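You operate a simulated robot arm through the tools that you are given. There is no shell and no other tool. Be economical: measure what you need, move in short steps, check, and stop when the job is done.

The job below is to be done with a simulated robot arm. You get a single attempt, and the scene is never put back.

JOB
Connect the beige hose to the wall valve and test it with a RINSE.
Fine: coupling pushed home, clamp bar locked, valve knob ON, one run, dial back to OFF.

The check looks at the end state, three seconds after you hand in, the way a careful person would. Anything else that was tipped, shoved, dropped, spilled or broken makes it a failure.

ROBOT AND FRAMES
A 6-joint arm with a two-finger parallel gripper, fixed in place. Base frame: the origin is at the foot of the arm, x ahead of it, y to its left, z up; the work surface is at about z = 0.8. Units: m, degrees, N and s.
With the tool pointing down near the work surface it reaches from about 0.32 to 0.7 m from the base axis. Its first joint turns from -166.0 to 166.0 degrees. Payload 4.1 kg.
Tool frame: the origin (TCP) lies between the finger pads and is the grasp point; the fingertips stand 0.023 m ahead of it; z points along the fingers, y is the line along which they close. The gripper opens to 0.094 m. The fingers are 0.038 m wide and 0.01 m thick; the gripper's body (0.054 by 0.096 m) begins 0.039 m behind the TCP.
Orientation is that of the tool frame in the base frame, as a unit quaternion [x, y, z, w]. With the fingers straight down and closing along the base's y, the tool's x points along the base's -x, its y along +y and its z along -z.

CONTROLS
- The arm moves only by the tool arm_command. Its argument "moves" is a list of rows, each an object of numbers (a shift or turn left out is 0, a gripper value left out holds the last): "dx", "dy", "dz": the shift along the tool's x, y, z in units of 40 mm (1.0 is 40 mm); "ax", "ay", "az": the turn, a rotation vector about the tool's x, y, z in units of 8 degrees (1.0 is 8 degrees); "fingers": the finger opening in m, from 0 to 0.094. In form: [{"dx": .., "dy": .., "dz": .., "ax": .., "ay": .., "az": .., "fingers": ..}, ...]. A call has 1 to 20 rows; each row shifts and turns the commanded pose from where the row before left it, along the tool's axes as they then stand. A call with a number of a shift or a turn outside -1 to 1 is refused whole. A row lasts 0.2 s, in which the tool goes at most 0.05 m and 8.6 degrees; a call with a longer step from one row to the next is refused whole, and so is a gripper value outside its range. A pose out of reach is approached as far as the arm can. The call stops where the force on the tool passes 40 N (or 10 N more than at its start, if that is more) or the arm is blocked; 0.2 s more then pass. The fingers move at their own pace (about 0.045 m/s each) and stop on an object; they squeeze with about 29 N. The grip force told is the motor's: it shows also when the fingers shut on nothing. Time passes only in rows, and 0.2 s behind the last, so rows that do not move let the fingers close. The reply holds the time, the measured pose of the TCP, the force on the tool along the base axes, the opening and the grip force, in the units named above and with some noise, with the torque about the TCP (base axes, N m) and any sound that the robot's microphone picked up.
- Cameras (640 x 400 px; columns grow to the right, rows downward): "scene" is fixed at [0.047, -0.4989, 1.5012]; the picture's right is [0.85, -0.52, 0.00], its down [-0.20, -0.32, -0.93] and it looks along [0.49, 0.79, -0.38] (base axes); focal length 338 px, centre (320, 200). "wrist" rides on the gripper at [0.086, 0.016, -0.074] in the tool frame; the picture's right is [-0.18, 0.98, 0.00], its down [-0.58, -0.11, -0.81] and it looks along [-0.79, -0.15, 0.59] (tool axes); focal length 243 px, centre (320, 200). There is no depth. A picture from a camera that has moved, and an enlarged one, comes with that camera's place and axes in the base frame and with its lens.
- grab_frame(camera): a new picture of that camera. It takes no simulated time.
- raise_lower(by): slides the trunk up (or, below 0, down) by that many m; the arm rides with it, the base frame stays. It gives what a move gives, with no picture.
- zoom(camera, box): a new picture of the part [left, top, right, bottom] of that camera's present view, enlarged. It takes no simulated time.
- finish_job(): hands the job in; it is judged then, once.

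Work in short steps. Places have to be worked out from the pictures, the camera data and where the tool is seen: move nearer, look again, correct. Check each grasp and each placing, and mend what went wrong. You have 120 turns and 84 pictures in all, those below and enlarged ones among them. Open the gripper and draw the arm clear of the work before you hand the job in, unless the task says otherwise; then end with one line.

The tools are called by a JSON object that holds its "fn" and its "kwargs". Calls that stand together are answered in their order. arm_command: Moves the arm, as the interface text tells. Its arguments: {"type":"object","properties":{"moves":{"type":"array","items":{"type":"object","properties":{"dx":{"type":"number"},"dy":{"type":"number"},"dz":{"type":"number"},"ax":{"type":"number"},"ay":{"type":"number"},"az":{"type":"number"},"fingers":{"type":"number"}}}}},"required":["moves"]} The other tools are called the same way: raise_lower (by) slides the trunk up or down; grab_frame (camera) takes a picture; zoom (camera, box) takes an enlarged picture of a part of a camera's view; finish_job () hands the job in.

At the start:

```text
time: 0.0
tcp_pos: [0.2781, 0.1077, 1.3952]
tcp_rot: [-0.001, 1.0, 0.0, 0.0]
contact_force: [-0.2, -0.1, 0.2]
wrist_torque: [0.01, 0.01, -0.01]
finger_gap: 0.0941
finger_force: 0.1
trunk travel left (down, up): [-0.525, 0.065]
```

scene: 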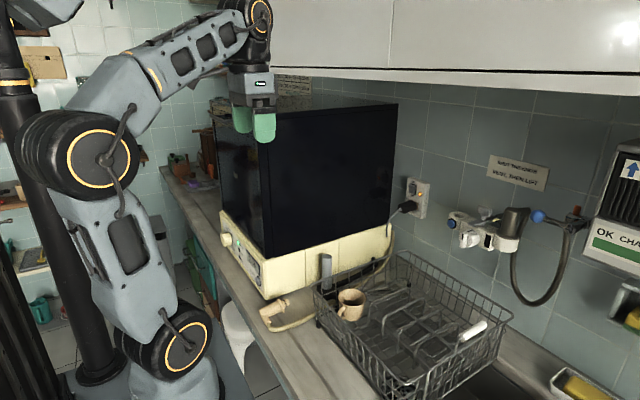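
wrist: 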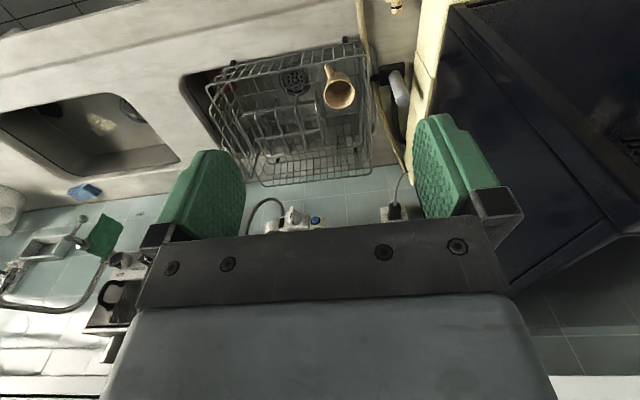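

I start with enlarged views of the valve, the hose end and the machine's panel.

{"fn": "zoom", "kwargs": {"camera": "scene", "box": [420, 140, 620, 265]}}

{"fn": "zoom", "kwargs": {"camera": "scene", "box": [200, 200, 360, 340]}}

{"fn": "zoom", "kwargs": {"camera": "scene", "box": [360, 120, 560, 400]}}

```text
3.20 times, centred on (520, 202) of scene
camera zoom: at [0.047, -0.4989, 1.5012], right [0.85, -0.52, 0.0], down [-0.2, -0.32, -0.93], along [0.49, 0.79, -0.38], focal length 1081 px, centre (-320, 192)
```

zoom: 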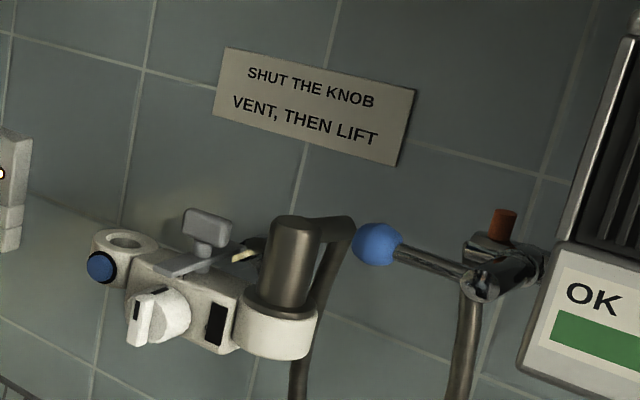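

```text
2.86 times, centred on (280, 270) of scene
camera zoom: at [0.047, -0.4989, 1.5012], right [0.85, -0.52, 0.0], down [-0.2, -0.32, -0.93], along [0.49, 0.79, -0.38], focal length 966 px, centre (434, 0)
```

zoom: 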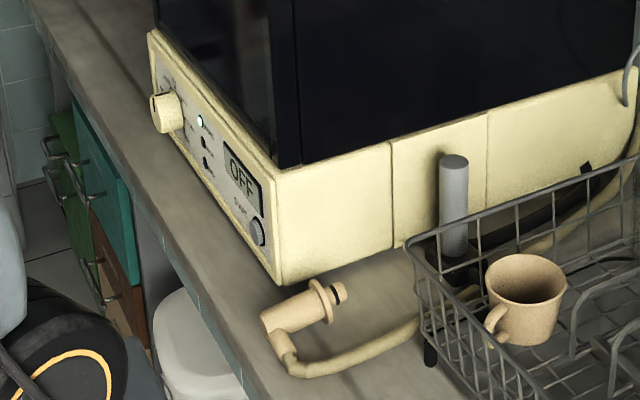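

```text
1.43 times, centred on (460, 260) of scene
camera zoom: at [0.047, -0.4989, 1.5012], right [0.85, -0.52, 0.0], down [-0.2, -0.32, -0.93], along [0.49, 0.79, -0.38], focal length 483 px, centre (120, 114)
```

zoom: 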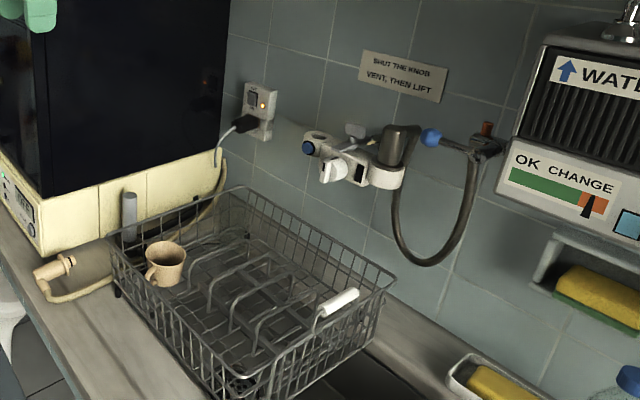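

The beige coupling lies on the counter near (0.36, 0.26, 0.82). The wall valve sits near (0.84, -0.08, 1.06) with two vertical ports, the right one taken by a grey hose. I go lower and nearer to see it better with the wrist camera.

{"fn": "raise_lower", "kwargs": {"by": -0.15}}

{"fn": "arm_command", "kwargs": {"moves": [{"dx": -0.9, "dy": -0.7}, {"dx": -0.9, "dy": -0.7}, {"dx": -0.9, "dy": -0.7}, {"dx": -0.9, "dy": -0.7}]}}

{"fn": "grab_frame", "kwargs": {"camera": "wrist"}}

{"fn": "grab_frame", "kwargs": {"camera": "scene"}}

```text
time: 1.8
tcp_pos: [0.2781, 0.1083, 1.2468]
tcp_rot: [-0.001, 1.0, 0.0, -0.001]
contact_force: [-0.5, 0.5, -0.1]
wrist_torque: [0.0, 0.02, -0.02]
finger_gap: 0.0941
finger_force: 0.1
trunk travel left (down, up): [-0.375, 0.215]
```

```text
time: 2.8
tcp_pos: [0.4212, -0.0051, 1.2461]
tcp_rot: [0.0, 1.0, 0.0, 0.0]
contact_force: [-0.3, 0.1, 0.1]
wrist_torque: [-0.07, 0.01, 0.02]
finger_gap: 0.094
finger_force: 0.0
trunk travel left (down, up): [-0.375, 0.215]
```

```text
78 pictures are left
camera wrist: at [0.3353, 0.0114, 1.3205], right [0.18, 0.98, 0.0], down [0.58, -0.11, 0.81], along [0.79, -0.15, -0.59], focal length 243 px, centre (320, 200)
```

wrist: 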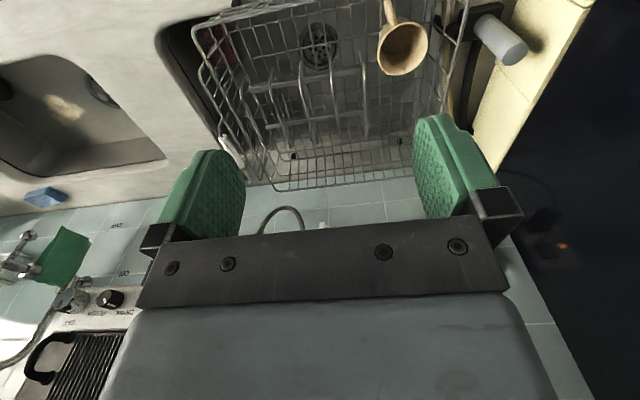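

```text
77 pictures are left
```

scene: 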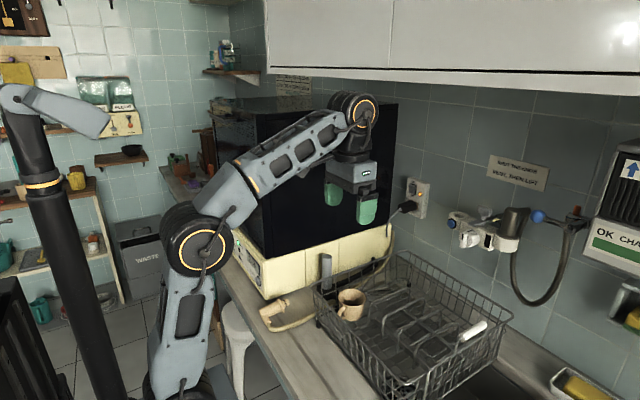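

The gripper hides the valve from this pose. I roll the tool by 180° so the camera comes on top when the tool is later pitched forward.

{"fn": "arm_command", "kwargs": {"moves": [{"az": 1}, {"az": 1}, {"az": 1}, {"az": 1}, {"az": 1}, {"az": 1}, {"az": 1}, {"az": 1}, {"az": 1}, {"az": 1}, {"az": 1}, {"az": 1}, {"az": 1}, {"az": 1}, {"az": 1}, {"az": 1}, {"az": 1}, {"az": 1}, {"az": 1}, {"az": 1}]}}

{"fn": "arm_command", "kwargs": {"moves": [{"az": 1}, {"az": 1}, {"az": 0.5}, {"ay": 1}, {"ay": 1}, {"ay": 1}, {"ay": 1}, {"ay": 1}, {"ay": 1}, {"ay": 1}]}}

{"fn": "grab_frame", "kwargs": {"camera": "wrist"}}

```text
time: 7.0
tcp_pos: [0.4212, -0.0031, 1.2452]
tcp_rot: [0.985, 0.172, -0.001, 0.0]
contact_force: [-0.6, -0.1, -0.1]
wrist_torque: [-0.03, -0.01, -0.01]
finger_gap: 0.094
finger_force: 0.1
trunk travel left (down, up): [-0.375, 0.215]
```

```text
time: 9.2
tcp_pos: [0.4172, -0.0456, 1.2461]
tcp_rot: [0.882, 0.0, 0.471, 0.0]
contact_force: [-0.6, 0.4, -0.8]
wrist_torque: [0.0, 0.01, -0.01]
finger_gap: 0.0937
finger_force: 0.0
out of reach, approached as far as the arm can: row 2, 3
trunk travel left (down, up): [-0.375, 0.215]
```

```text
76 pictures are left
camera wrist: at [0.4042, -0.0616, 1.359], right [-0.1, -0.98, -0.15], down [-0.99, 0.11, -0.03], along [0.05, 0.15, -0.99], focal length 243 px, centre (320, 200)
```

wrist: 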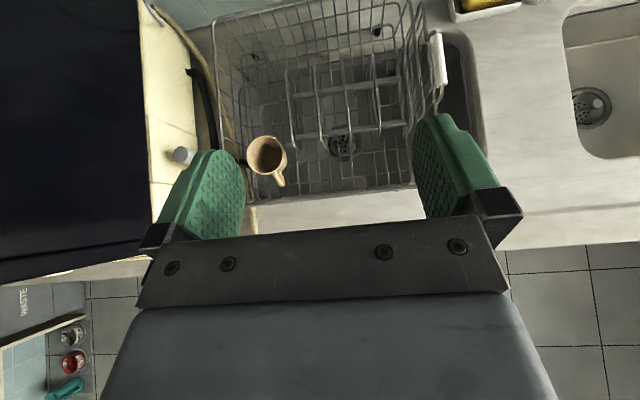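

The roll is done. I pitch to horizontal and go forward to look down on the valve.

{"fn": "arm_command", "kwargs": {"moves": [{"ay": 1}, {"ay": 1}, {"ay": 1}, {"ay": 1}, {"ay": 0.25}]}}

{"fn": "arm_command", "kwargs": {"moves": [{"dz": 1}, {"dz": 1}, {"dz": 1}, {"dz": 1}]}}

{"fn": "grab_frame", "kwargs": {"camera": "wrist"}}

```text
time: 10.6
tcp_pos: [0.4393, -0.05, 1.212]
tcp_rot: [0.737, -0.007, 0.676, -0.007]
contact_force: [-0.2, 0.3, -0.1]
wrist_torque: [-0.02, -0.05, 0.02]
finger_gap: 0.0941
finger_force: 0.0
trunk travel left (down, up): [-0.375, 0.215]
stopped in row 5: the arm was blocked; the commanded pose is now the measured one
```

```text
time: 11.6
tcp_pos: [0.5997, -0.0465, 1.2047]
tcp_rot: [0.733, -0.006, 0.68, -0.007]
contact_force: [0.4, 0.2, 0.8]
wrist_torque: [-0.01, 0.0, 0.04]
finger_gap: 0.094
finger_force: 0.1
trunk travel left (down, up): [-0.375, 0.215]
```

```text
75 pictures are left
camera wrist: at [0.5323, -0.064, 1.2968], right [-0.01, -0.98, -0.2], down [-0.85, 0.12, -0.52], along [0.53, 0.16, -0.83], focal length 243 px, centre (320, 200)
```

wrist: 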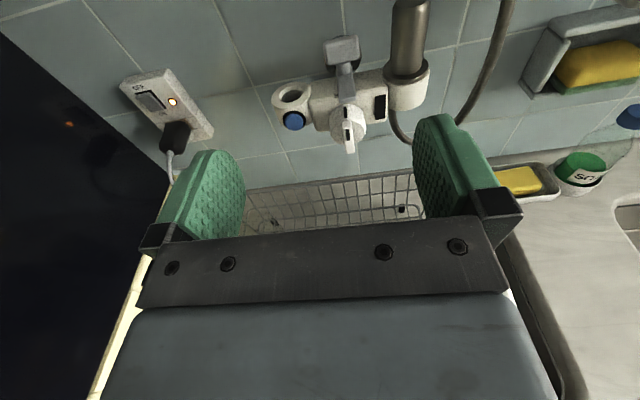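

{"fn": "zoom", "kwargs": {"camera": "wrist", "box": [250, 10, 450, 170]}}

{"fn": "zoom", "kwargs": {"camera": "scene", "box": [440, 195, 540, 260]}}

```text
2.50 times, centred on (350, 90) of wrist
camera zoom: at [0.5323, -0.064, 1.2968], right [-0.01, -0.98, -0.2], down [-0.85, 0.12, -0.52], along [0.53, 0.16, -0.83], focal length 606 px, centre (245, 475)
```

zoom: 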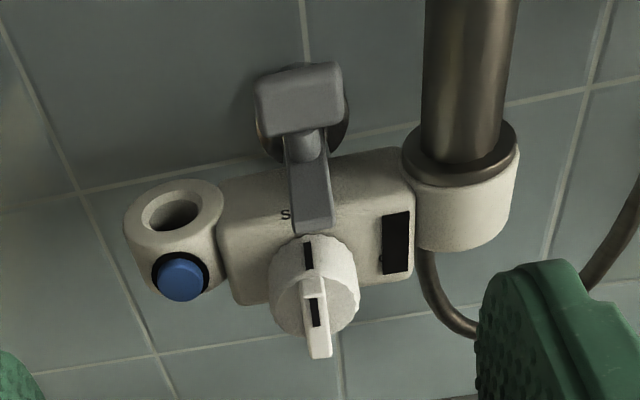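

```text
6.15 times, centred on (490, 228) of scene
camera zoom: at [0.047, -0.4989, 1.5012], right [0.85, -0.52, 0.0], down [-0.2, -0.32, -0.93], along [0.49, 0.79, -0.38], focal length 2080 px, centre (-726, 31)
```

zoom: 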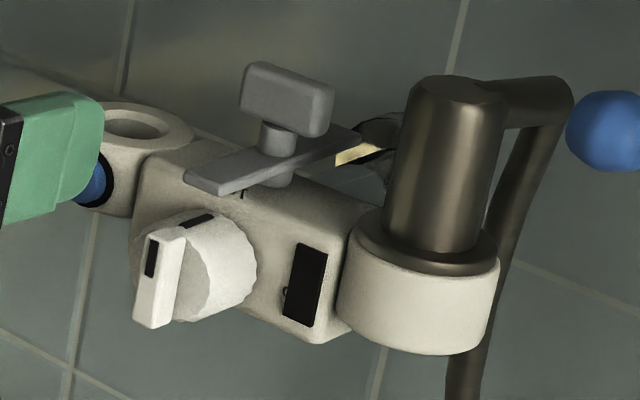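

The left port is empty, with its blue vent button in front, at about (0.783, -0.003, 1.13). The clamp bar pivots on a vertical post. I go lower and a bit back for a frontal view of the knob and its labels.

{"fn": "arm_command", "kwargs": {"moves": [{"dx": -1}, {"dx": -1}, {"dx": -1}, {"dx": -0.5, "dz": -0.5}]}}

{"fn": "zoom", "kwargs": {"camera": "wrist", "box": [240, 0, 480, 150]}}

```text
time: 12.6
tcp_pos: [0.5678, -0.0474, 1.0674]
tcp_rot: [0.734, -0.003, 0.679, -0.009]
contact_force: [0.5, 0.1, -0.3]
wrist_torque: [0.0, 0.0, -0.05]
finger_gap: 0.0939
finger_force: 0.0
out of reach, approached as far as the arm can: row 4
trunk travel left (down, up): [-0.375, 0.215]
```

```text
2.67 times, centred on (360, 75) of wrist
camera zoom: at [0.5, -0.0654, 1.1583], right [-0.01, -0.98, -0.2], down [-0.85, 0.11, -0.52], along [0.53, 0.17, -0.83], focal length 647 px, centre (213, 533)
```

zoom: 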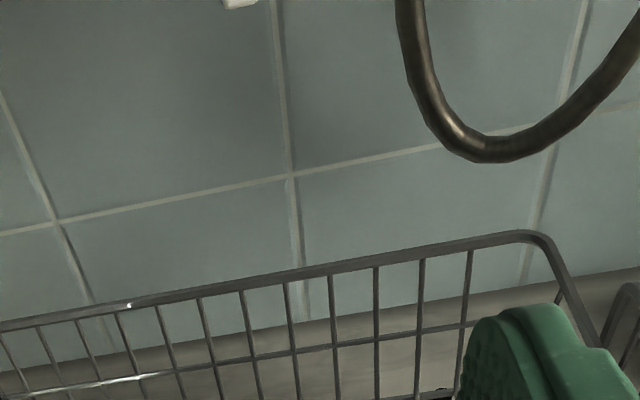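

Slightly too low; the knob is just past the upper edge. I raise the trunk 7 cm.

{"fn": "raise_lower", "kwargs": {"by": 0.07}}

{"fn": "zoom", "kwargs": {"camera": "wrist", "box": [250, 0, 450, 125]}}

```text
time: 13.6
tcp_pos: [0.5674, -0.0466, 1.1375]
tcp_rot: [0.733, -0.003, 0.68, -0.01]
contact_force: [-0.1, 0.5, 0.1]
wrist_torque: [0.02, 0.0, -0.01]
finger_gap: 0.094
finger_force: 0.1
trunk travel left (down, up): [-0.445, 0.145]
```

```text
3.20 times, centred on (350, 62) of wrist
camera zoom: at [0.4999, -0.0655, 1.2287], right [-0.01, -0.98, -0.2], down [-0.85, 0.11, -0.52], along [0.53, 0.17, -0.83], focal length 776 px, centre (224, 640)
```

zoom: 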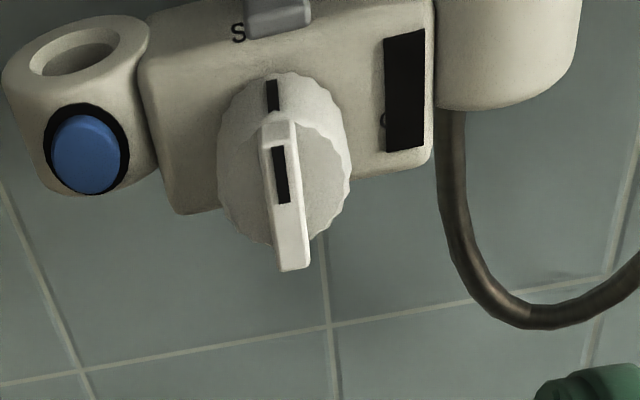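

Now it reads clearly: "S(HUT)" sits at 12 o'clock where the pointer is, and an "O…" beside the dark patch at 3 o'clock, so ON is a 90° clockwise turn. Before fetching the hose I test whether full horizontal pitch and roll are reachable a bit further out.

{"fn": "arm_command", "kwargs": {"moves": [{"dz": 1}, {"dz": 1}, {"ay": 0.5}, {"az": 1}, {"az": 1}]}}

{"fn": "grab_frame", "kwargs": {"camera": "scene"}}

```text
time: 14.8
tcp_pos: [0.646, -0.0602, 1.1361]
tcp_rot: [0.703, -0.1, 0.696, -0.11]
contact_force: [-0.1, 0.2, -0.3]
wrist_torque: [-0.02, 0.01, -0.02]
finger_gap: 0.094
finger_force: 0.1
out of reach, approached as far as the arm can: row 3
trunk travel left (down, up): [-0.445, 0.145]
```

```text
70 pictures are left
```

scene: 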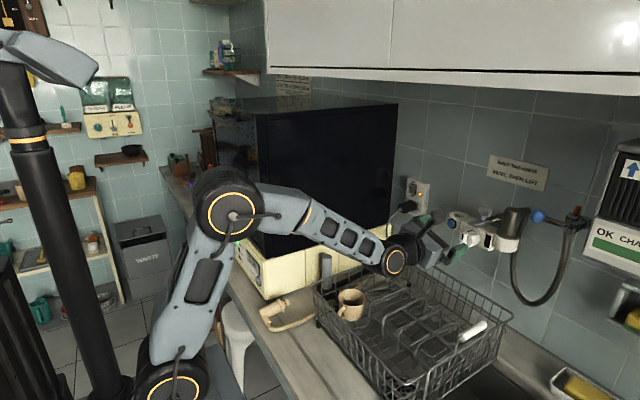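

Roll toward ON is reachable. Now I back off, roll back and pitch down for the hose coupling.

{"fn": "arm_command", "kwargs": {"moves": [{"dz": -1}, {"dz": -1}, {"dz": -1}, {"dz": -1}, {"dz": -1}, {"az": -1}, {"az": -1}, {"ay": -1}, {"ay": -1}, {"ay": -1}, {"ay": -1}, {"ay": -1}, {"ay": -1}, {"ay": -1}, {"ay": -1}, {"ay": -1}, {"ay": -1}, {"ay": -1}]}}

{"fn": "arm_command", "kwargs": {"moves": [{"az": -1}, {"az": -1}, {"az": -1}, {"az": -1}, {"az": -1}, {"az": -1}, {"az": -1}, {"az": -1}, {"az": -1}, {"az": -1}, {"az": -1}, {"az": -1}, {"az": -1}, {"az": -1}, {"az": -1}, {"az": -1}, {"az": -1}, {"az": -1}, {"az": -1}, {"az": -1}]}}

```text
time: 18.6
tcp_pos: [0.4508, -0.0605, 1.1377]
tcp_rot: [1.0, 0.004, 0.013, -0.008]
contact_force: [-0.1, 0.2, 0.1]
wrist_torque: [0.0, 0.0, 0.0]
finger_gap: 0.0938
finger_force: 0.0
out of reach, approached as far as the arm can: row 5
trunk travel left (down, up): [-0.445, 0.145]
```

```text
time: 22.8
tcp_pos: [0.4514, -0.0587, 1.1369]
tcp_rot: [0.168, 0.986, 0.011, 0.013]
contact_force: [-0.3, -0.8, 0.0]
wrist_torque: [-0.03, -0.03, 0.01]
finger_gap: 0.0939
finger_force: 0.2
trunk travel left (down, up): [-0.445, 0.145]
```

Finish the roll and travel over above the coupling for a close look.

{"fn": "arm_command", "kwargs": {"moves": [{"az": -1}, {"az": -1}, {"az": -0.45}, {"dx": 0.4, "dy": 1}, {"dx": 0.4, "dy": 1}, {"dx": 0.4, "dy": 1}, {"dx": 0.4, "dy": 1}, {"dx": 0.4, "dy": 1}, {"dx": 0.4, "dy": 1}, {"dx": 0.4, "dy": 1}, {"dx": 0.4, "dy": 0.7}, {"dz": 1}, {"dz": 1}]}}

{"fn": "grab_frame", "kwargs": {"camera": "wrist"}}

```text
time: 25.6
tcp_pos: [0.324, 0.2482, 1.0601]
tcp_rot: [0.0, 1.0, 0.009, 0.015]
contact_force: [-0.3, -0.3, 0.1]
wrist_torque: [-0.01, 0.0, -0.02]
finger_gap: 0.094
finger_force: 0.0
trunk travel left (down, up): [-0.445, 0.145]
```

```text
69 pictures are left
camera wrist: at [0.2355, 0.2634, 1.1319], right [0.18, 0.98, 0.02], down [0.56, -0.12, 0.82], along [0.81, -0.14, -0.57], focal length 243 px, centre (320, 200)
```

wrist: 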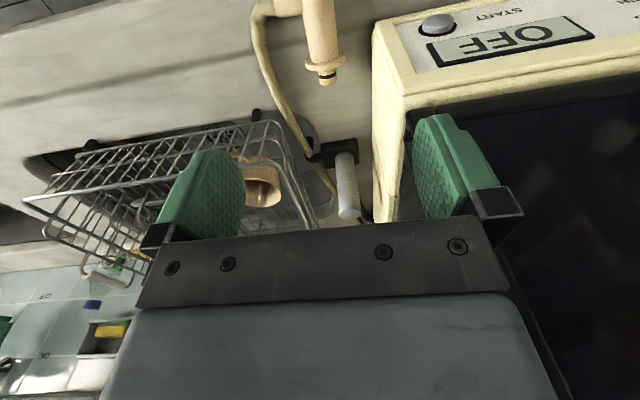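

The coupling's flange is near (0.392, 0.246). I step back 8 cm to see the whole coupling.

{"fn": "arm_command", "kwargs": {"moves": [{"dx": 1}, {"dx": 1}]}}

{"fn": "zoom", "kwargs": {"camera": "wrist", "box": [220, 0, 420, 160]}}

{"fn": "zoom", "kwargs": {"camera": "scene", "box": [240, 270, 340, 350]}}

```text
time: 26.2
tcp_pos: [0.2413, 0.2509, 1.0549]
tcp_rot: [-0.001, 1.0, 0.009, 0.015]
contact_force: [-0.2, 0.3, -0.8]
wrist_torque: [0.01, 0.04, -0.01]
finger_gap: 0.0941
finger_force: 0.0
trunk travel left (down, up): [-0.445, 0.145]
```

```text
2.50 times, centred on (320, 80) of wrist
camera zoom: at [0.153, 0.2661, 1.1273], right [0.18, 0.98, 0.02], down [0.56, -0.12, 0.82], along [0.81, -0.14, -0.57], focal length 606 px, centre (320, 500)
```

zoom: 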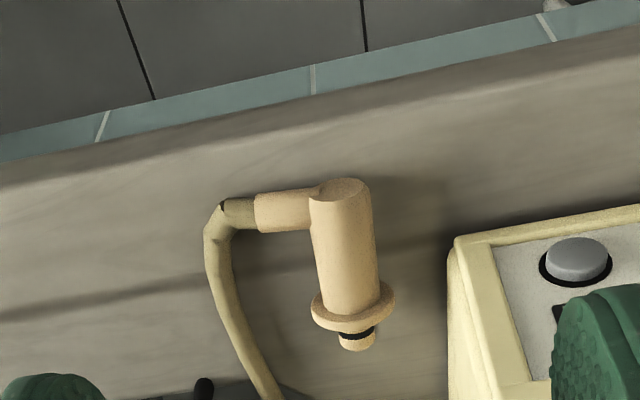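

```text
5.00 times, centred on (290, 310) of scene
camera zoom: at [0.047, -0.4989, 1.5012], right [0.85, -0.52, 0.0], down [-0.2, -0.32, -0.93], along [0.49, 0.79, -0.38], focal length 1690 px, centre (470, -350)
```

zoom: 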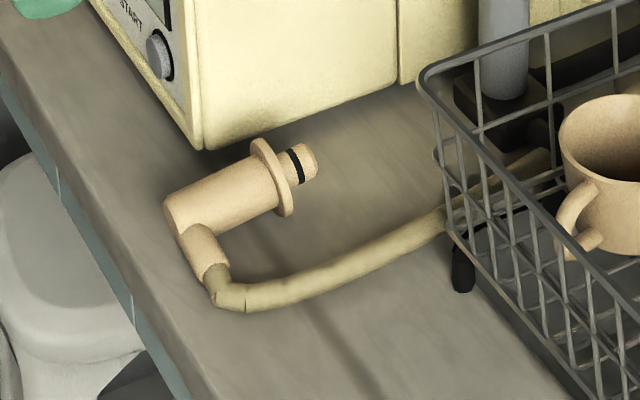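

The coupling body lies along +x at y≈0.251, from x 0.316 to the flange at 0.385, Ø about 34 mm, with the elbow at its rear on the −y side. I straighten the tool, go above x≈0.359 and descend part way.

{"fn": "arm_command", "kwargs": {"moves": [{"ax": 0.13, "ay": 0.215, "fingers": 0.07}, {"dx": -1}, {"dx": -1}, {"dx": -0.94}, {"dz": 1}, {"dz": 1}, {"dz": 1}, {"dz": 0.9}]}}

{"fn": "grab_frame", "kwargs": {"camera": "wrist"}}

{"fn": "zoom", "kwargs": {"camera": "scene", "box": [230, 230, 350, 340]}}

```text
time: 28.0
tcp_pos: [0.3621, 0.2493, 0.902]
tcp_rot: [0.0, 1.0, 0.001, -0.001]
contact_force: [-0.7, -0.4, 0.3]
wrist_torque: [-0.01, -0.01, -0.01]
finger_gap: 0.07
finger_force: 0.0
trunk travel left (down, up): [-0.445, 0.145]
```

```text
66 pictures are left
camera wrist: at [0.2745, 0.2643, 0.9766], right [0.18, 0.98, 0.0], down [0.58, -0.11, 0.81], along [0.79, -0.15, -0.59], focal length 243 px, centre (320, 200)
```

wrist: 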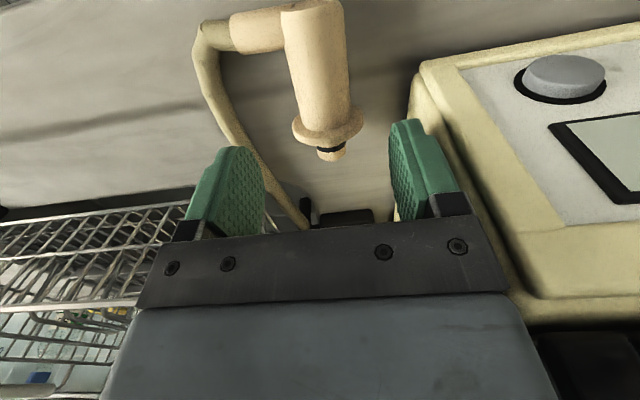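

```text
3.64 times, centred on (290, 285) of scene
camera zoom: at [0.047, -0.4989, 1.5012], right [0.85, -0.52, 0.0], down [-0.2, -0.32, -0.93], along [0.49, 0.79, -0.38], focal length 1229 px, centre (429, -109)
```

zoom: 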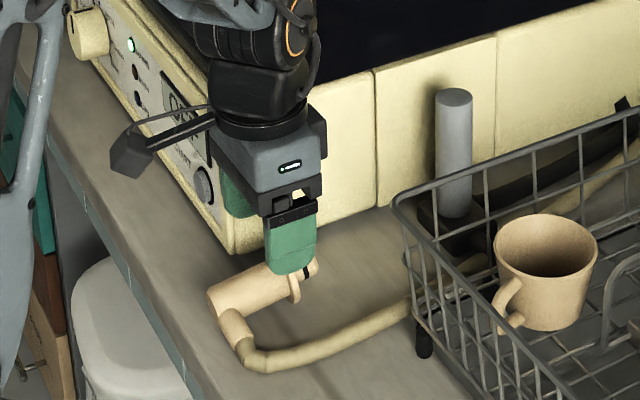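

Aligned with the body (axis y≈0.251, flange at x≈0.388). I descend to z≈0.828.

{"fn": "arm_command", "kwargs": {"moves": [{"dx": 0.05, "dz": 0.9, "dy": 0.03}, {"dz": 0.7}, {"dz": 0.25}]}}

{"fn": "zoom", "kwargs": {"camera": "scene", "box": [240, 250, 340, 340]}}

{"fn": "grab_frame", "kwargs": {"camera": "wrist"}}

```text
time: 28.8
tcp_pos: [0.3578, 0.25, 0.8392]
tcp_rot: [0.0, 1.0, 0.001, 0.002]
contact_force: [-9.6, -3.7, 27.2]
wrist_torque: [-1.19, 0.7, -0.25]
finger_gap: 0.0718
finger_force: 2.1
trunk travel left (down, up): [-0.445, 0.145]
stopped in row 3: the force on the tool passed its limit (the readings are from after the stop); the commanded pose is now the measured one
```

```text
4.44 times, centred on (290, 295) of scene
camera zoom: at [0.047, -0.4989, 1.5012], right [0.85, -0.52, 0.0], down [-0.2, -0.32, -0.93], along [0.49, 0.79, -0.38], focal length 1502 px, centre (453, -222)
```

zoom: 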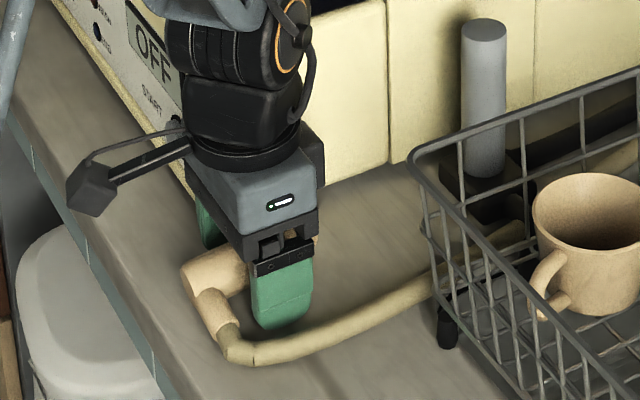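

```text
63 pictures are left
camera wrist: at [0.2706, 0.2669, 0.912], right [0.18, 0.98, 0.0], down [0.58, -0.11, 0.81], along [0.79, -0.15, -0.59], focal length 243 px, centre (320, 200)
```

wrist: 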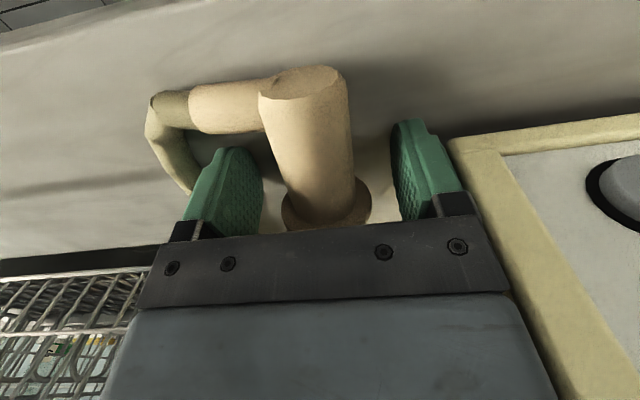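

The −y finger's rear corner touched the elbow. The flange face is at x≈0.39, so the free window is centred near x≈0.367. I lift, shift +9 mm and re-descend.

{"fn": "arm_command", "kwargs": {"moves": [{"dz": -0.4}, {"dx": -0.23}, {"dz": 0.4}, {"dz": 0.2}, {"dz": 0.08}]}}

```text
time: 29.7
tcp_pos: [0.3676, 0.2502, 0.8387]
tcp_rot: [0.0, 1.0, 0.003, 0.003]
contact_force: [-6.7, -2.8, 18.1]
wrist_torque: [-0.83, 0.52, -0.27]
finger_gap: 0.0712
finger_force: 1.5
trunk travel left (down, up): [-0.445, 0.145]
stopped in row 4: the force on the tool passed its limit (the readings are from after the stop); the commanded pose is now the measured one
```

Still contact at the −y finger's rear outer corner — likely the hose bend beside the elbow. I lift, narrow the opening to 52 mm to clear it, and re-descend.

{"fn": "arm_command", "kwargs": {"moves": [{"dz": -0.6, "fingers": 0.052}, {"dy": 0.04}, {"dz": 0.3}, {"dz": 0.3}, {"dz": 0.15}, {"dz": 0.1}]}}

{"fn": "grab_frame", "kwargs": {"camera": "wrist"}}

```text
time: 30.9
tcp_pos: [0.3689, 0.2545, 0.8385]
tcp_rot: [0.0, 1.0, 0.005, 0.006]
contact_force: [-9.4, -4.1, 26.2]
wrist_torque: [-0.98, 0.72, -0.21]
finger_gap: 0.0536
finger_force: 2.5
trunk travel left (down, up): [-0.445, 0.145]
stopped in row 5: the force on the tool passed its limit (the readings are from after the stop); the commanded pose is now the measured one
```

```text
62 pictures are left
camera wrist: at [0.2812, 0.2701, 0.9117], right [0.18, 0.98, 0.01], down [0.57, -0.12, 0.81], along [0.8, -0.14, -0.58], focal length 243 px, centre (320, 200)
```

wrist: 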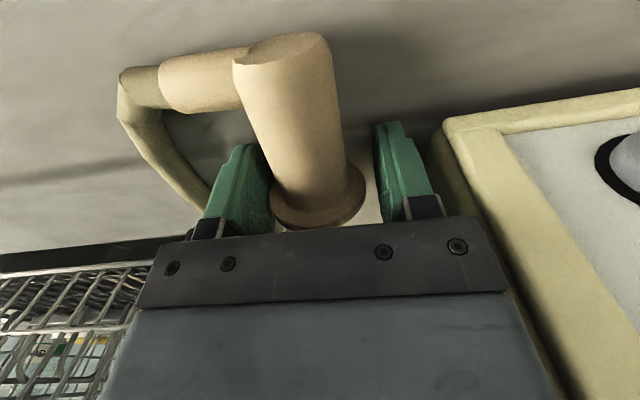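

Contact occurs always at z_TCP≈0.8385, on a finger corner, so it is the counter itself (at ≈0.815), not the hose. Re-triangulated, the axis is at z≈0.838 and the free window spans x≈0.324–0.379. I rise 2 mm, shift to x≈0.353 and close.

{"fn": "arm_command", "kwargs": {"moves": [{"dz": -0.06}, {"dx": 0.2}, {"dx": 0.2, "ax": 0.08, "ay": 0.08}, {}]}}

{"fn": "grab_frame", "kwargs": {"camera": "wrist"}}

```text
time: 31.9
tcp_pos: [0.353, 0.2553, 0.8393]
tcp_rot: [0.0, 1.0, -0.001, -0.001]
contact_force: [0.1, -0.7, -0.1]
wrist_torque: [-0.01, 0.0, -0.01]
finger_gap: 0.0521
finger_force: 0.1
trunk travel left (down, up): [-0.445, 0.145]
```

```text
61 pictures are left
camera wrist: at [0.2666, 0.2716, 0.9129], right [0.18, 0.98, 0.0], down [0.58, -0.11, 0.81], along [0.79, -0.15, -0.59], focal length 243 px, centre (320, 200)
```

wrist: 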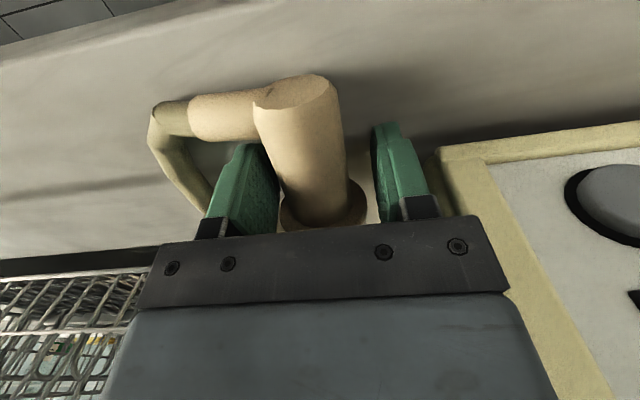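

Clear of contact; the body sits about 4 mm toward the −y finger. I shift −4 mm in y and close the gripper.

{"fn": "arm_command", "kwargs": {"moves": [{"dy": -0.1}, {"fingers": 0.02}, {"fingers": 0.01}, {"fingers": 0.01}, {"fingers": 0.01}]}}

{"fn": "grab_frame", "kwargs": {"camera": "wrist"}}

```text
time: 33.1
tcp_pos: [0.3535, 0.2522, 0.8391]
tcp_rot: [0.0, 1.0, -0.002, -0.001]
contact_force: [-1.2, -0.6, 1.9]
wrist_torque: [-0.1, 0.14, -0.01]
finger_gap: 0.0461
finger_force: 28.6
trunk travel left (down, up): [-0.445, 0.145]
```

```text
60 pictures are left
camera wrist: at [0.2672, 0.2676, 0.9131], right [0.18, 0.98, 0.0], down [0.58, -0.11, 0.81], along [0.79, -0.15, -0.59], focal length 243 px, centre (320, 200)
```

wrist: 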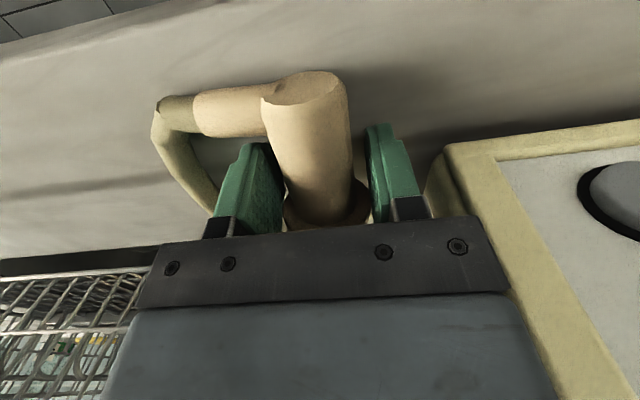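

The gap of 46 mm means the fingertips caught the flange rim rather than the 34 mm body. I open, move back 8 mm and close again.

{"fn": "arm_command", "kwargs": {"moves": [{"fingers": 0.053}, {"fingers": 0.053}, {"dx": 0.19}, {"fingers": 0.01}, {"fingers": 0.01}, {"fingers": 0.01}, {"fingers": 0.01}]}}

```text
time: 34.7
tcp_pos: [0.3465, 0.2518, 0.8383]
tcp_rot: [0.0, 1.0, -0.001, -0.001]
contact_force: [-0.4, -0.4, -0.3]
wrist_torque: [-0.02, -0.01, 0.01]
finger_gap: 0.0316
finger_force: 29.1
trunk travel left (down, up): [-0.445, 0.145]
```

Gap 32 mm: the body is gripped. I lift 8 cm and check.

{"fn": "arm_command", "kwargs": {"moves": [{"dz": -0.5}, {"dz": -0.5}, {"dz": -0.5}, {"dz": -0.5}]}}

{"fn": "grab_frame", "kwargs": {"camera": "wrist"}}

{"fn": "zoom", "kwargs": {"camera": "scene", "box": [220, 200, 420, 340]}}

```text
time: 35.7
tcp_pos: [0.3457, 0.2514, 0.9196]
tcp_rot: [0.0, 1.0, -0.001, -0.001]
contact_force: [-0.5, -0.1, -0.6]
wrist_torque: [0.03, 0.05, -0.01]
finger_gap: 0.0317
finger_force: 29.1
trunk travel left (down, up): [-0.445, 0.145]
```

```text
59 pictures are left
camera wrist: at [0.2588, 0.2668, 0.9936], right [0.18, 0.98, 0.0], down [0.58, -0.11, 0.81], along [0.79, -0.15, -0.59], focal length 243 px, centre (320, 200)
```

wrist: 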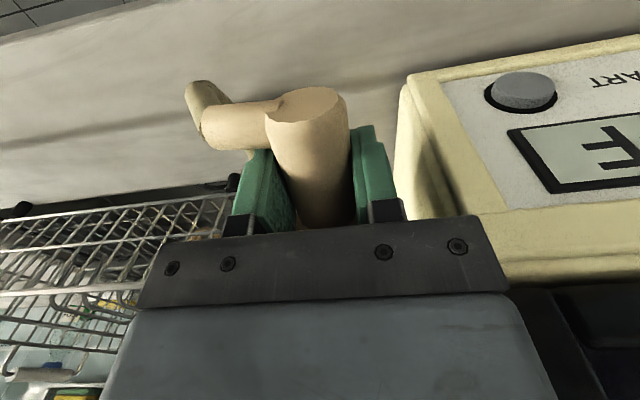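

```text
2.86 times, centred on (320, 270) of scene
camera zoom: at [0.047, -0.4989, 1.5012], right [0.85, -0.52, 0.0], down [-0.2, -0.32, -0.93], along [0.49, 0.79, -0.38], focal length 966 px, centre (320, 0)
```

zoom: 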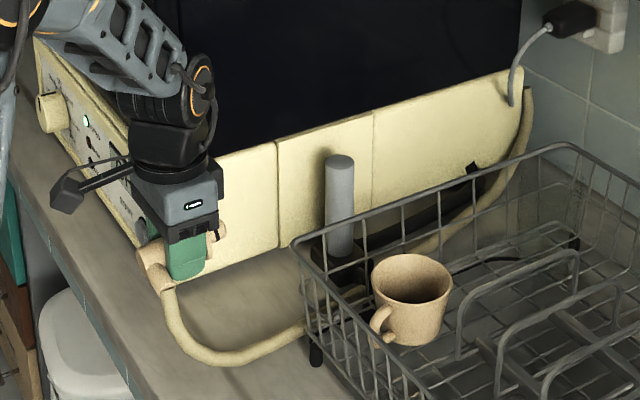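

The coupling is held well and the hose is free. I lift straight up to about z 1.14, then go to roughly (0.5, 0.1), keeping hose slack toward the machine's rear inlet.

{"fn": "arm_command", "kwargs": {"moves": [{"dz": -1}, {"dz": -1}, {"dz": -1}, {"dz": -1}, {"dz": -1}, {"dz": -0.6}, {"dx": -0.7, "dy": -0.7}, {"dx": -0.7, "dy": -0.7}, {"dx": -0.7, "dy": -0.7}, {"dx": -0.7, "dy": -0.7}, {"dx": -0.7, "dy": -0.7}]}}

{"fn": "grab_frame", "kwargs": {"camera": "scene"}}

```text
time: 38.1
tcp_pos: [0.4888, 0.1089, 1.145]
tcp_rot: [0.0, 1.0, -0.001, -0.001]
contact_force: [-0.5, 0.6, -0.9]
wrist_torque: [0.0, 0.0, -0.02]
finger_gap: 0.0318
finger_force: 29.2
trunk travel left (down, up): [-0.445, 0.145]
```

```text
57 pictures are left
```

scene: 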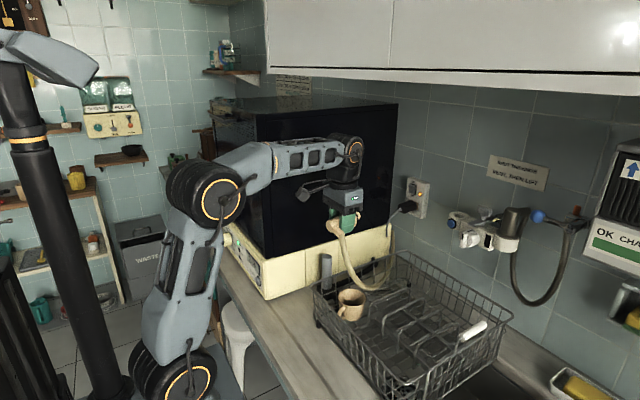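

Hose lifts freely. Now the 180° roll, in the direction that swings the elbow through the machine side.

{"fn": "arm_command", "kwargs": {"moves": [{"az": 1}, {"az": 1}, {"az": 1}, {"az": 1}, {"az": 1}, {"az": 1}, {"az": 1}, {"az": 1}, {"az": 1}, {"az": 1}, {"az": 1}]}}

{"fn": "arm_command", "kwargs": {"moves": [{"az": 1}, {"az": 1}, {"az": 1}, {"az": 1}, {"az": 1}, {"az": 1}, {"az": 1}, {"az": 1}, {"az": 1}]}}

{"fn": "grab_frame", "kwargs": {"camera": "scene"}}

```text
time: 40.5
tcp_pos: [0.4883, 0.1123, 1.143]
tcp_rot: [0.696, 0.718, -0.002, 0.0]
contact_force: [-0.1, 0.2, -1.0]
wrist_torque: [-0.02, -0.03, 0.05]
finger_gap: 0.0316
finger_force: 28.7
trunk travel left (down, up): [-0.445, 0.145]
```

```text
time: 42.5
tcp_pos: [0.4903, 0.0977, 1.1424]
tcp_rot: [0.984, 0.176, -0.001, 0.0]
contact_force: [0.1, -0.3, -0.2]
wrist_torque: [0.0, 0.01, 0.01]
finger_gap: 0.0316
finger_force: 29.5
out of reach, approached as far as the arm can: row 9
trunk travel left (down, up): [-0.445, 0.145]
```

```text
56 pictures are left
```

scene: 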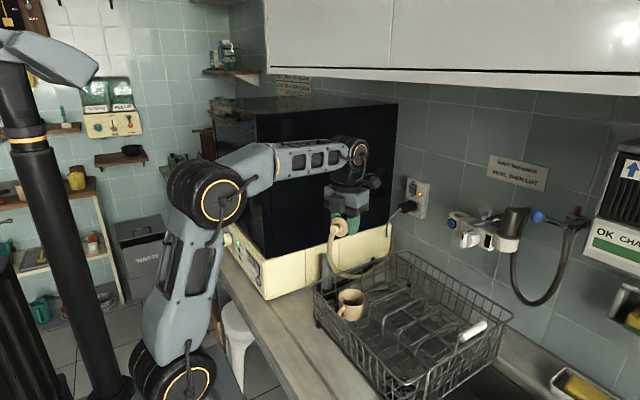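

The roll stops at about 160° by a joint limit, but the rest can be gained as yaw once the tool is horizontal. I pitch up in place.

{"fn": "arm_command", "kwargs": {"moves": [{"ay": 1}, {"ay": 1}, {"ay": 1}, {"ay": 1}, {"ay": 1}, {"ay": 1}, {"ay": 1}, {"ay": 1}]}}

{"fn": "grab_frame", "kwargs": {"camera": "scene"}}

```text
time: 44.3
tcp_pos: [0.4903, 0.0993, 1.1419]
tcp_rot: [0.843, 0.151, 0.508, -0.092]
contact_force: [0.4, 0.8, -0.1]
wrist_torque: [-0.06, 0.03, 0.04]
finger_gap: 0.0316
finger_force: 28.5
trunk travel left (down, up): [-0.445, 0.145]
```

```text
55 pictures are left
```

scene: 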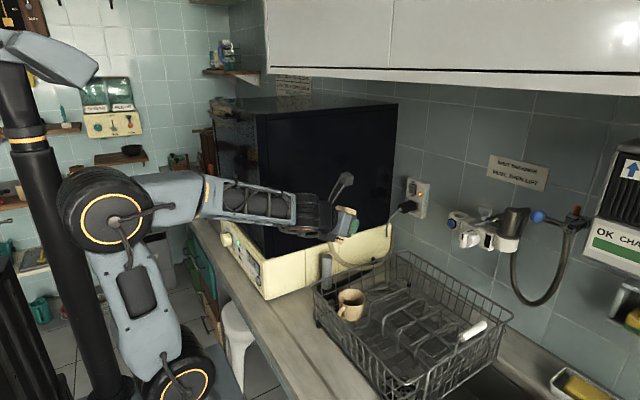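

{"fn": "arm_command", "kwargs": {"moves": [{"dz": 0.8}, {"dz": 0.8}, {"ay": 1}, {"ay": 1}, {"ay": 1}, {"ay": 0.5}, {"ax": -1}, {"ax": -1}, {"ax": -0.5}]}}

```text
time: 46.3
tcp_pos: [0.547, -0.0481, 1.1517]
tcp_rot: [0.697, 0.003, 0.717, -0.011]
contact_force: [0.2, 0.4, -0.8]
wrist_torque: [0.01, 0.01, -0.03]
finger_gap: 0.0315
finger_force: 29.2
out of reach, approached as far as the arm can: row 6, 7, 8, 9
trunk travel left (down, up): [-0.445, 0.145]
```

Orientation is now correct, though the joint limit displaces the position at yaw 0. The yaw is free for a round coupling, so I take a yaw of about 15° left and move to a staging pose near (0.62, −0.05, 1.22).

{"fn": "arm_command", "kwargs": {"moves": [{"ax": 1}, {"ax": 0.9}, {"dx": 0.54, "dy": 0.92, "dz": 0.15}, {"dx": 0.54, "dy": 0.92, "dz": 0.15}, {"dx": 0.54, "dy": 0.92, "dz": 0.15}, {"dx": 0.54, "dy": 0.92, "dz": 0.15}, {"dx": 0.54, "dy": 0.92, "dz": 0.15}]}}

{"fn": "grab_frame", "kwargs": {"camera": "scene"}}

{"fn": "grab_frame", "kwargs": {"camera": "wrist"}}

```text
time: 47.9
tcp_pos: [0.6241, -0.2184, 1.2637]
tcp_rot: [0.689, 0.091, 0.712, -0.096]
contact_force: [0.0, 0.4, 0.0]
wrist_torque: [-0.02, 0.01, -0.02]
finger_gap: 0.0315
finger_force: 29.6
trunk travel left (down, up): [-0.445, 0.145]
```

```text
54 pictures are left
```

scene: 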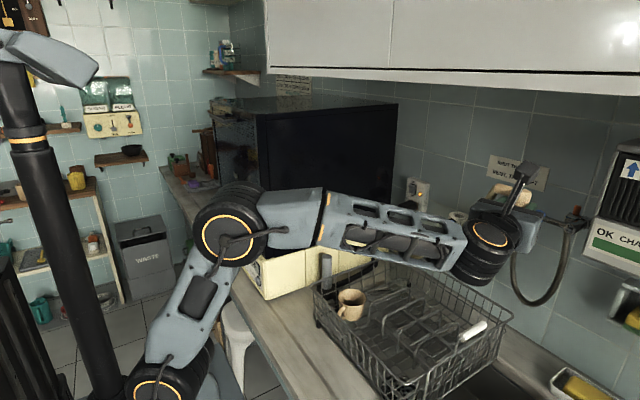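

```text
53 pictures are left
camera wrist: at [0.5539, -0.2549, 1.3468], right [0.26, -0.95, -0.19], down [-0.79, -0.1, -0.61], along [0.56, 0.31, -0.77], focal length 243 px, centre (320, 200)
```

wrist: 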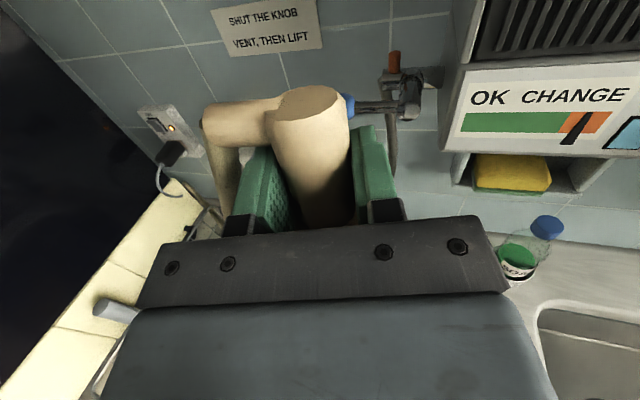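

The command had been reset to the measured pose, so I overshot to y=−0.218 (harmless). I move back to about (0.66, −0.03, 1.24).

{"fn": "arm_command", "kwargs": {"moves": [{"dx": -0.12, "dy": -0.87, "dz": 0.42}, {"dx": -0.12, "dy": -0.87, "dz": 0.42}, {"dx": -0.12, "dy": -0.87, "dz": 0.42}, {"dx": -0.12, "dy": -0.87, "dz": 0.42}, {"dx": -0.12, "dy": -0.87, "dz": 0.42}]}}

{"fn": "grab_frame", "kwargs": {"camera": "scene"}}

{"fn": "grab_frame", "kwargs": {"camera": "wrist"}}

```text
time: 49.1
tcp_pos: [0.6555, -0.0293, 1.2384]
tcp_rot: [0.689, 0.092, 0.712, -0.096]
contact_force: [0.4, -0.9, -0.5]
wrist_torque: [-0.03, 0.0, 0.0]
finger_gap: 0.0314
finger_force: 29.1
trunk travel left (down, up): [-0.445, 0.145]
```

```text
52 pictures are left
```

scene: 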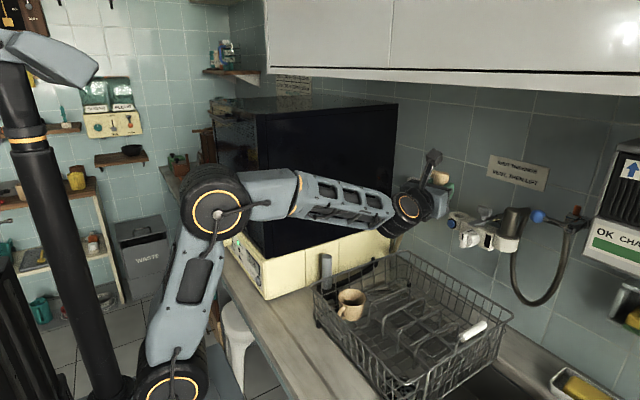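

```text
51 pictures are left
camera wrist: at [0.5854, -0.0643, 1.3211], right [0.26, -0.95, -0.19], down [-0.79, -0.1, -0.61], along [0.56, 0.31, -0.77], focal length 243 px, centre (320, 200)
```

wrist: 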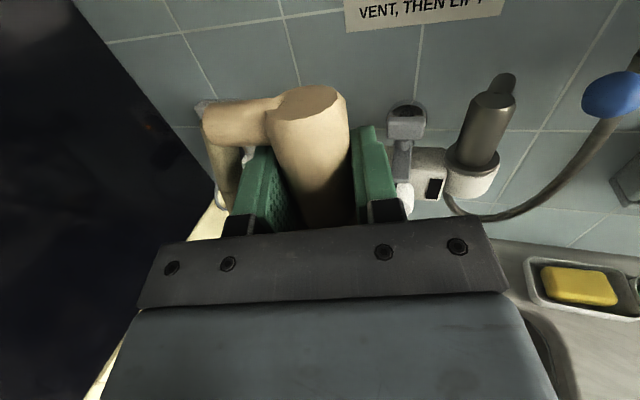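

Yaw 15° works well here. From the two wrist views I refine the port top to (0.787, 0.000, 1.130). I look closely at how the coupling hangs in the grip.

{"fn": "zoom", "kwargs": {"camera": "scene", "box": [390, 140, 520, 260]}}

{"fn": "zoom", "kwargs": {"camera": "wrist", "box": [180, 60, 420, 240]}}

```text
3.33 times, centred on (455, 200) of scene
camera zoom: at [0.047, -0.4989, 1.5012], right [0.85, -0.52, 0.0], down [-0.2, -0.32, -0.93], along [0.49, 0.79, -0.38], focal length 1126 px, centre (-130, 200)
```

zoom: 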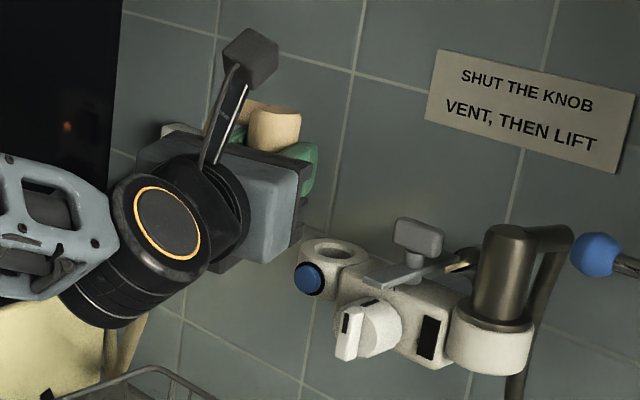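

```text
2.22 times, centred on (300, 150) of wrist
camera zoom: at [0.5854, -0.0643, 1.3211], right [0.26, -0.95, -0.19], down [-0.79, -0.1, -0.61], along [0.56, 0.31, -0.77], focal length 539 px, centre (364, 311)
```

zoom: 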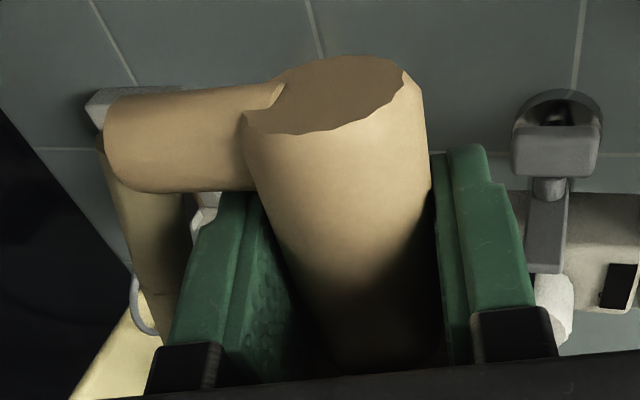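

The coupling axis appears within a few degrees of vertical. The gripper body's right front corner would come close to the clamp bar's front end (0.748, −0.063, 1.139), so a smaller yaw is better; I test about 8° yaw here, away from the valve.

{"fn": "arm_command", "kwargs": {"moves": [{"dz": 0.19, "dy": -0.7}, {"ax": -0.5}, {"ax": -0.4}]}}

```text
time: 49.9
tcp_pos: [0.6558, -0.0006, 1.2363]
tcp_rot: [0.694, 0.046, 0.717, -0.052]
contact_force: [1.2, -1.2, -0.2]
wrist_torque: [-0.02, 0.02, 0.02]
finger_gap: 0.0314
finger_force: 28.9
trunk travel left (down, up): [-0.445, 0.145]
```

{"fn": "arm_command", "kwargs": {"moves": [{"ax": -0.5}, {"ay": 0.2}]}}

```text
time: 50.5
tcp_pos: [0.6577, -0.0032, 1.2372]
tcp_rot: [0.687, 0.024, 0.726, -0.031]
contact_force: [-0.1, 0.3, -0.8]
wrist_torque: [0.0, 0.0, 0.01]
finger_gap: 0.0318
finger_force: 29.4
out of reach, approached as far as the arm can: row 2
trunk travel left (down, up): [-0.445, 0.145]
```

Yaw is now about 4.5° with only a slight deviation. I advance to just above the port with the tip about 3 cm clear, then check.

{"fn": "arm_command", "kwargs": {"moves": [{"dx": -0.18, "dy": 0.05, "dz": 0.79}, {"dx": -0.18, "dy": 0.05, "dz": 0.79}, {"dx": -0.18, "dy": 0.05, "dz": 0.79}, {"dx": -0.1, "dy": 0.03, "dz": 0.5}]}}

{"fn": "zoom", "kwargs": {"camera": "scene", "box": [410, 150, 530, 260]}}

{"fn": "zoom", "kwargs": {"camera": "wrist", "box": [180, 60, 420, 240]}}

```text
time: 51.5
tcp_pos: [0.7746, -0.0006, 1.2214]
tcp_rot: [0.685, 0.022, 0.728, -0.029]
contact_force: [-0.3, -0.1, -0.3]
wrist_torque: [-0.01, 0.0, 0.01]
finger_gap: 0.0317
finger_force: 29.4
trunk travel left (down, up): [-0.445, 0.145]
```

```text
3.64 times, centred on (470, 205) of scene
camera zoom: at [0.047, -0.4989, 1.5012], right [0.85, -0.52, 0.0], down [-0.2, -0.32, -0.93], along [0.49, 0.79, -0.38], focal length 1229 px, centre (-226, 182)
```

zoom: 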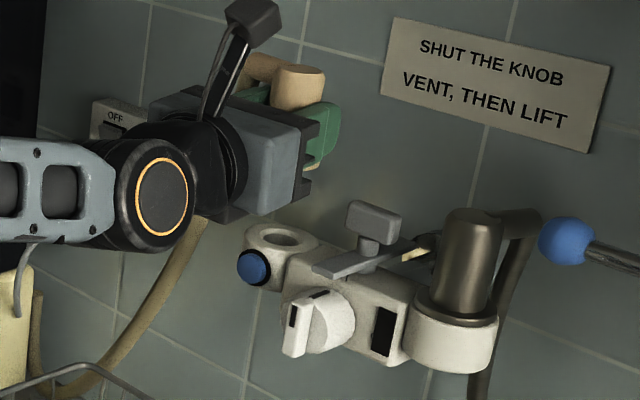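

```text
2.22 times, centred on (300, 150) of wrist
camera zoom: at [0.6962, -0.0226, 1.3022], right [0.08, -0.98, -0.19], down [-0.78, 0.06, -0.63], along [0.63, 0.2, -0.75], focal length 539 px, centre (364, 311)
```

zoom: 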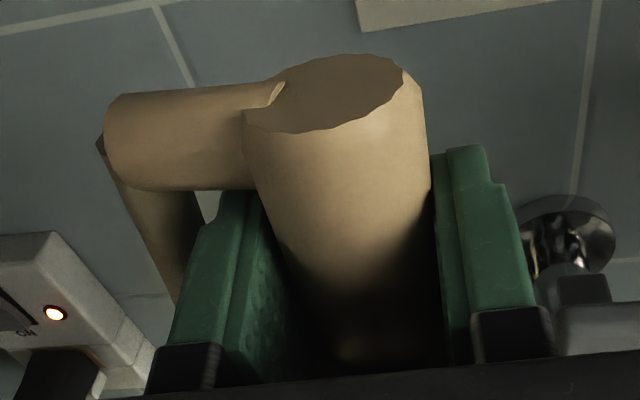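

Relative to the port in the same view the coupling must go about 10 mm further forward, agreeing with the computed x=0.786. I advance and lower to just above the port.

{"fn": "arm_command", "kwargs": {"moves": [{"dx": -0.016, "dz": 0.28}, {"dx": -0.4, "dz": -0.024}, {"dx": -0.35, "dz": -0.02}]}}

{"fn": "zoom", "kwargs": {"camera": "scene", "box": [430, 160, 530, 250]}}

```text
time: 52.3
tcp_pos: [0.7853, -0.0011, 1.1913]
tcp_rot: [0.685, 0.023, 0.727, -0.03]
contact_force: [-1.1, -0.2, 0.1]
wrist_torque: [0.03, 0.04, 0.03]
finger_gap: 0.0313
finger_force: 28.6
trunk travel left (down, up): [-0.445, 0.145]
```

```text
4.44 times, centred on (480, 205) of scene
camera zoom: at [0.047, -0.4989, 1.5012], right [0.85, -0.52, 0.0], down [-0.2, -0.32, -0.93], along [0.49, 0.79, -0.38], focal length 1502 px, centre (-391, 178)
```

zoom: 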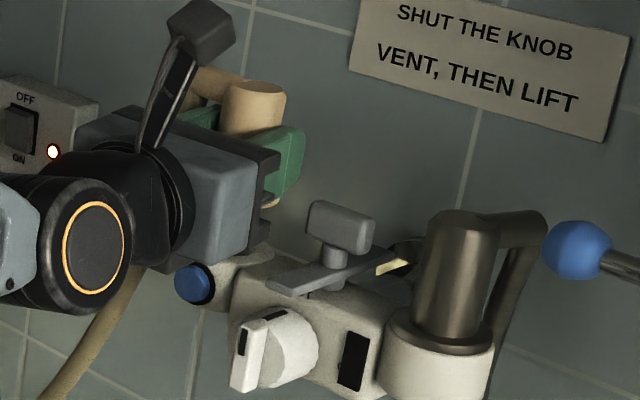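

Only the flange edge is visible; I lower in small steps and watch the force.

{"fn": "arm_command", "kwargs": {"moves": [{"dx": -0.12, "dz": -0.007}, {"dx": -0.12, "dz": -0.007}, {"dx": -0.12, "dz": -0.007}]}}

```text
time: 53.1
tcp_pos: [0.7853, -0.0017, 1.1796]
tcp_rot: [0.685, 0.025, 0.728, -0.032]
contact_force: [1.8, 1.1, 5.1]
wrist_torque: [0.0, -0.07, 0.04]
finger_gap: 0.0314
finger_force: 29.2
trunk travel left (down, up): [-0.445, 0.145]
```

{"fn": "arm_command", "kwargs": {"moves": [{"dx": -0.1, "dz": -0.006}, {"dx": -0.1, "dz": -0.006}]}}

```text
time: 53.7
tcp_pos: [0.7836, -0.0024, 1.1796]
tcp_rot: [0.68, 0.026, 0.732, -0.033]
contact_force: [8.0, 3.4, 30.7]
wrist_torque: [0.07, -0.26, 0.08]
finger_gap: 0.0319
finger_force: 29.5
out of reach, approached as far as the arm can: row 1
trunk travel left (down, up): [-0.445, 0.145]
```

The tip rests on the rim; the torque puts the contact on the −x/−y side, so the port centre lies toward +x/+y. I lift 4 mm, shift about +3 mm in both, and retry.

{"fn": "arm_command", "kwargs": {"moves": [{"dx": 0.12, "dz": 0.006}, {"dy": -0.08, "dz": 0.1}, {"dx": -0.12, "dz": -0.006}, {"dx": -0.08, "dz": -0.005}]}}

```text
time: 54.7
tcp_pos: [0.7898, -0.0006, 1.1727]
tcp_rot: [0.682, 0.027, 0.73, -0.032]
contact_force: [17.7, 16.3, 26.3]
wrist_torque: [0.65, -0.67, 0.02]
finger_gap: 0.0313
finger_force: 28.9
out of reach, approached as far as the arm can: row 3
trunk travel left (down, up): [-0.445, 0.145]
```

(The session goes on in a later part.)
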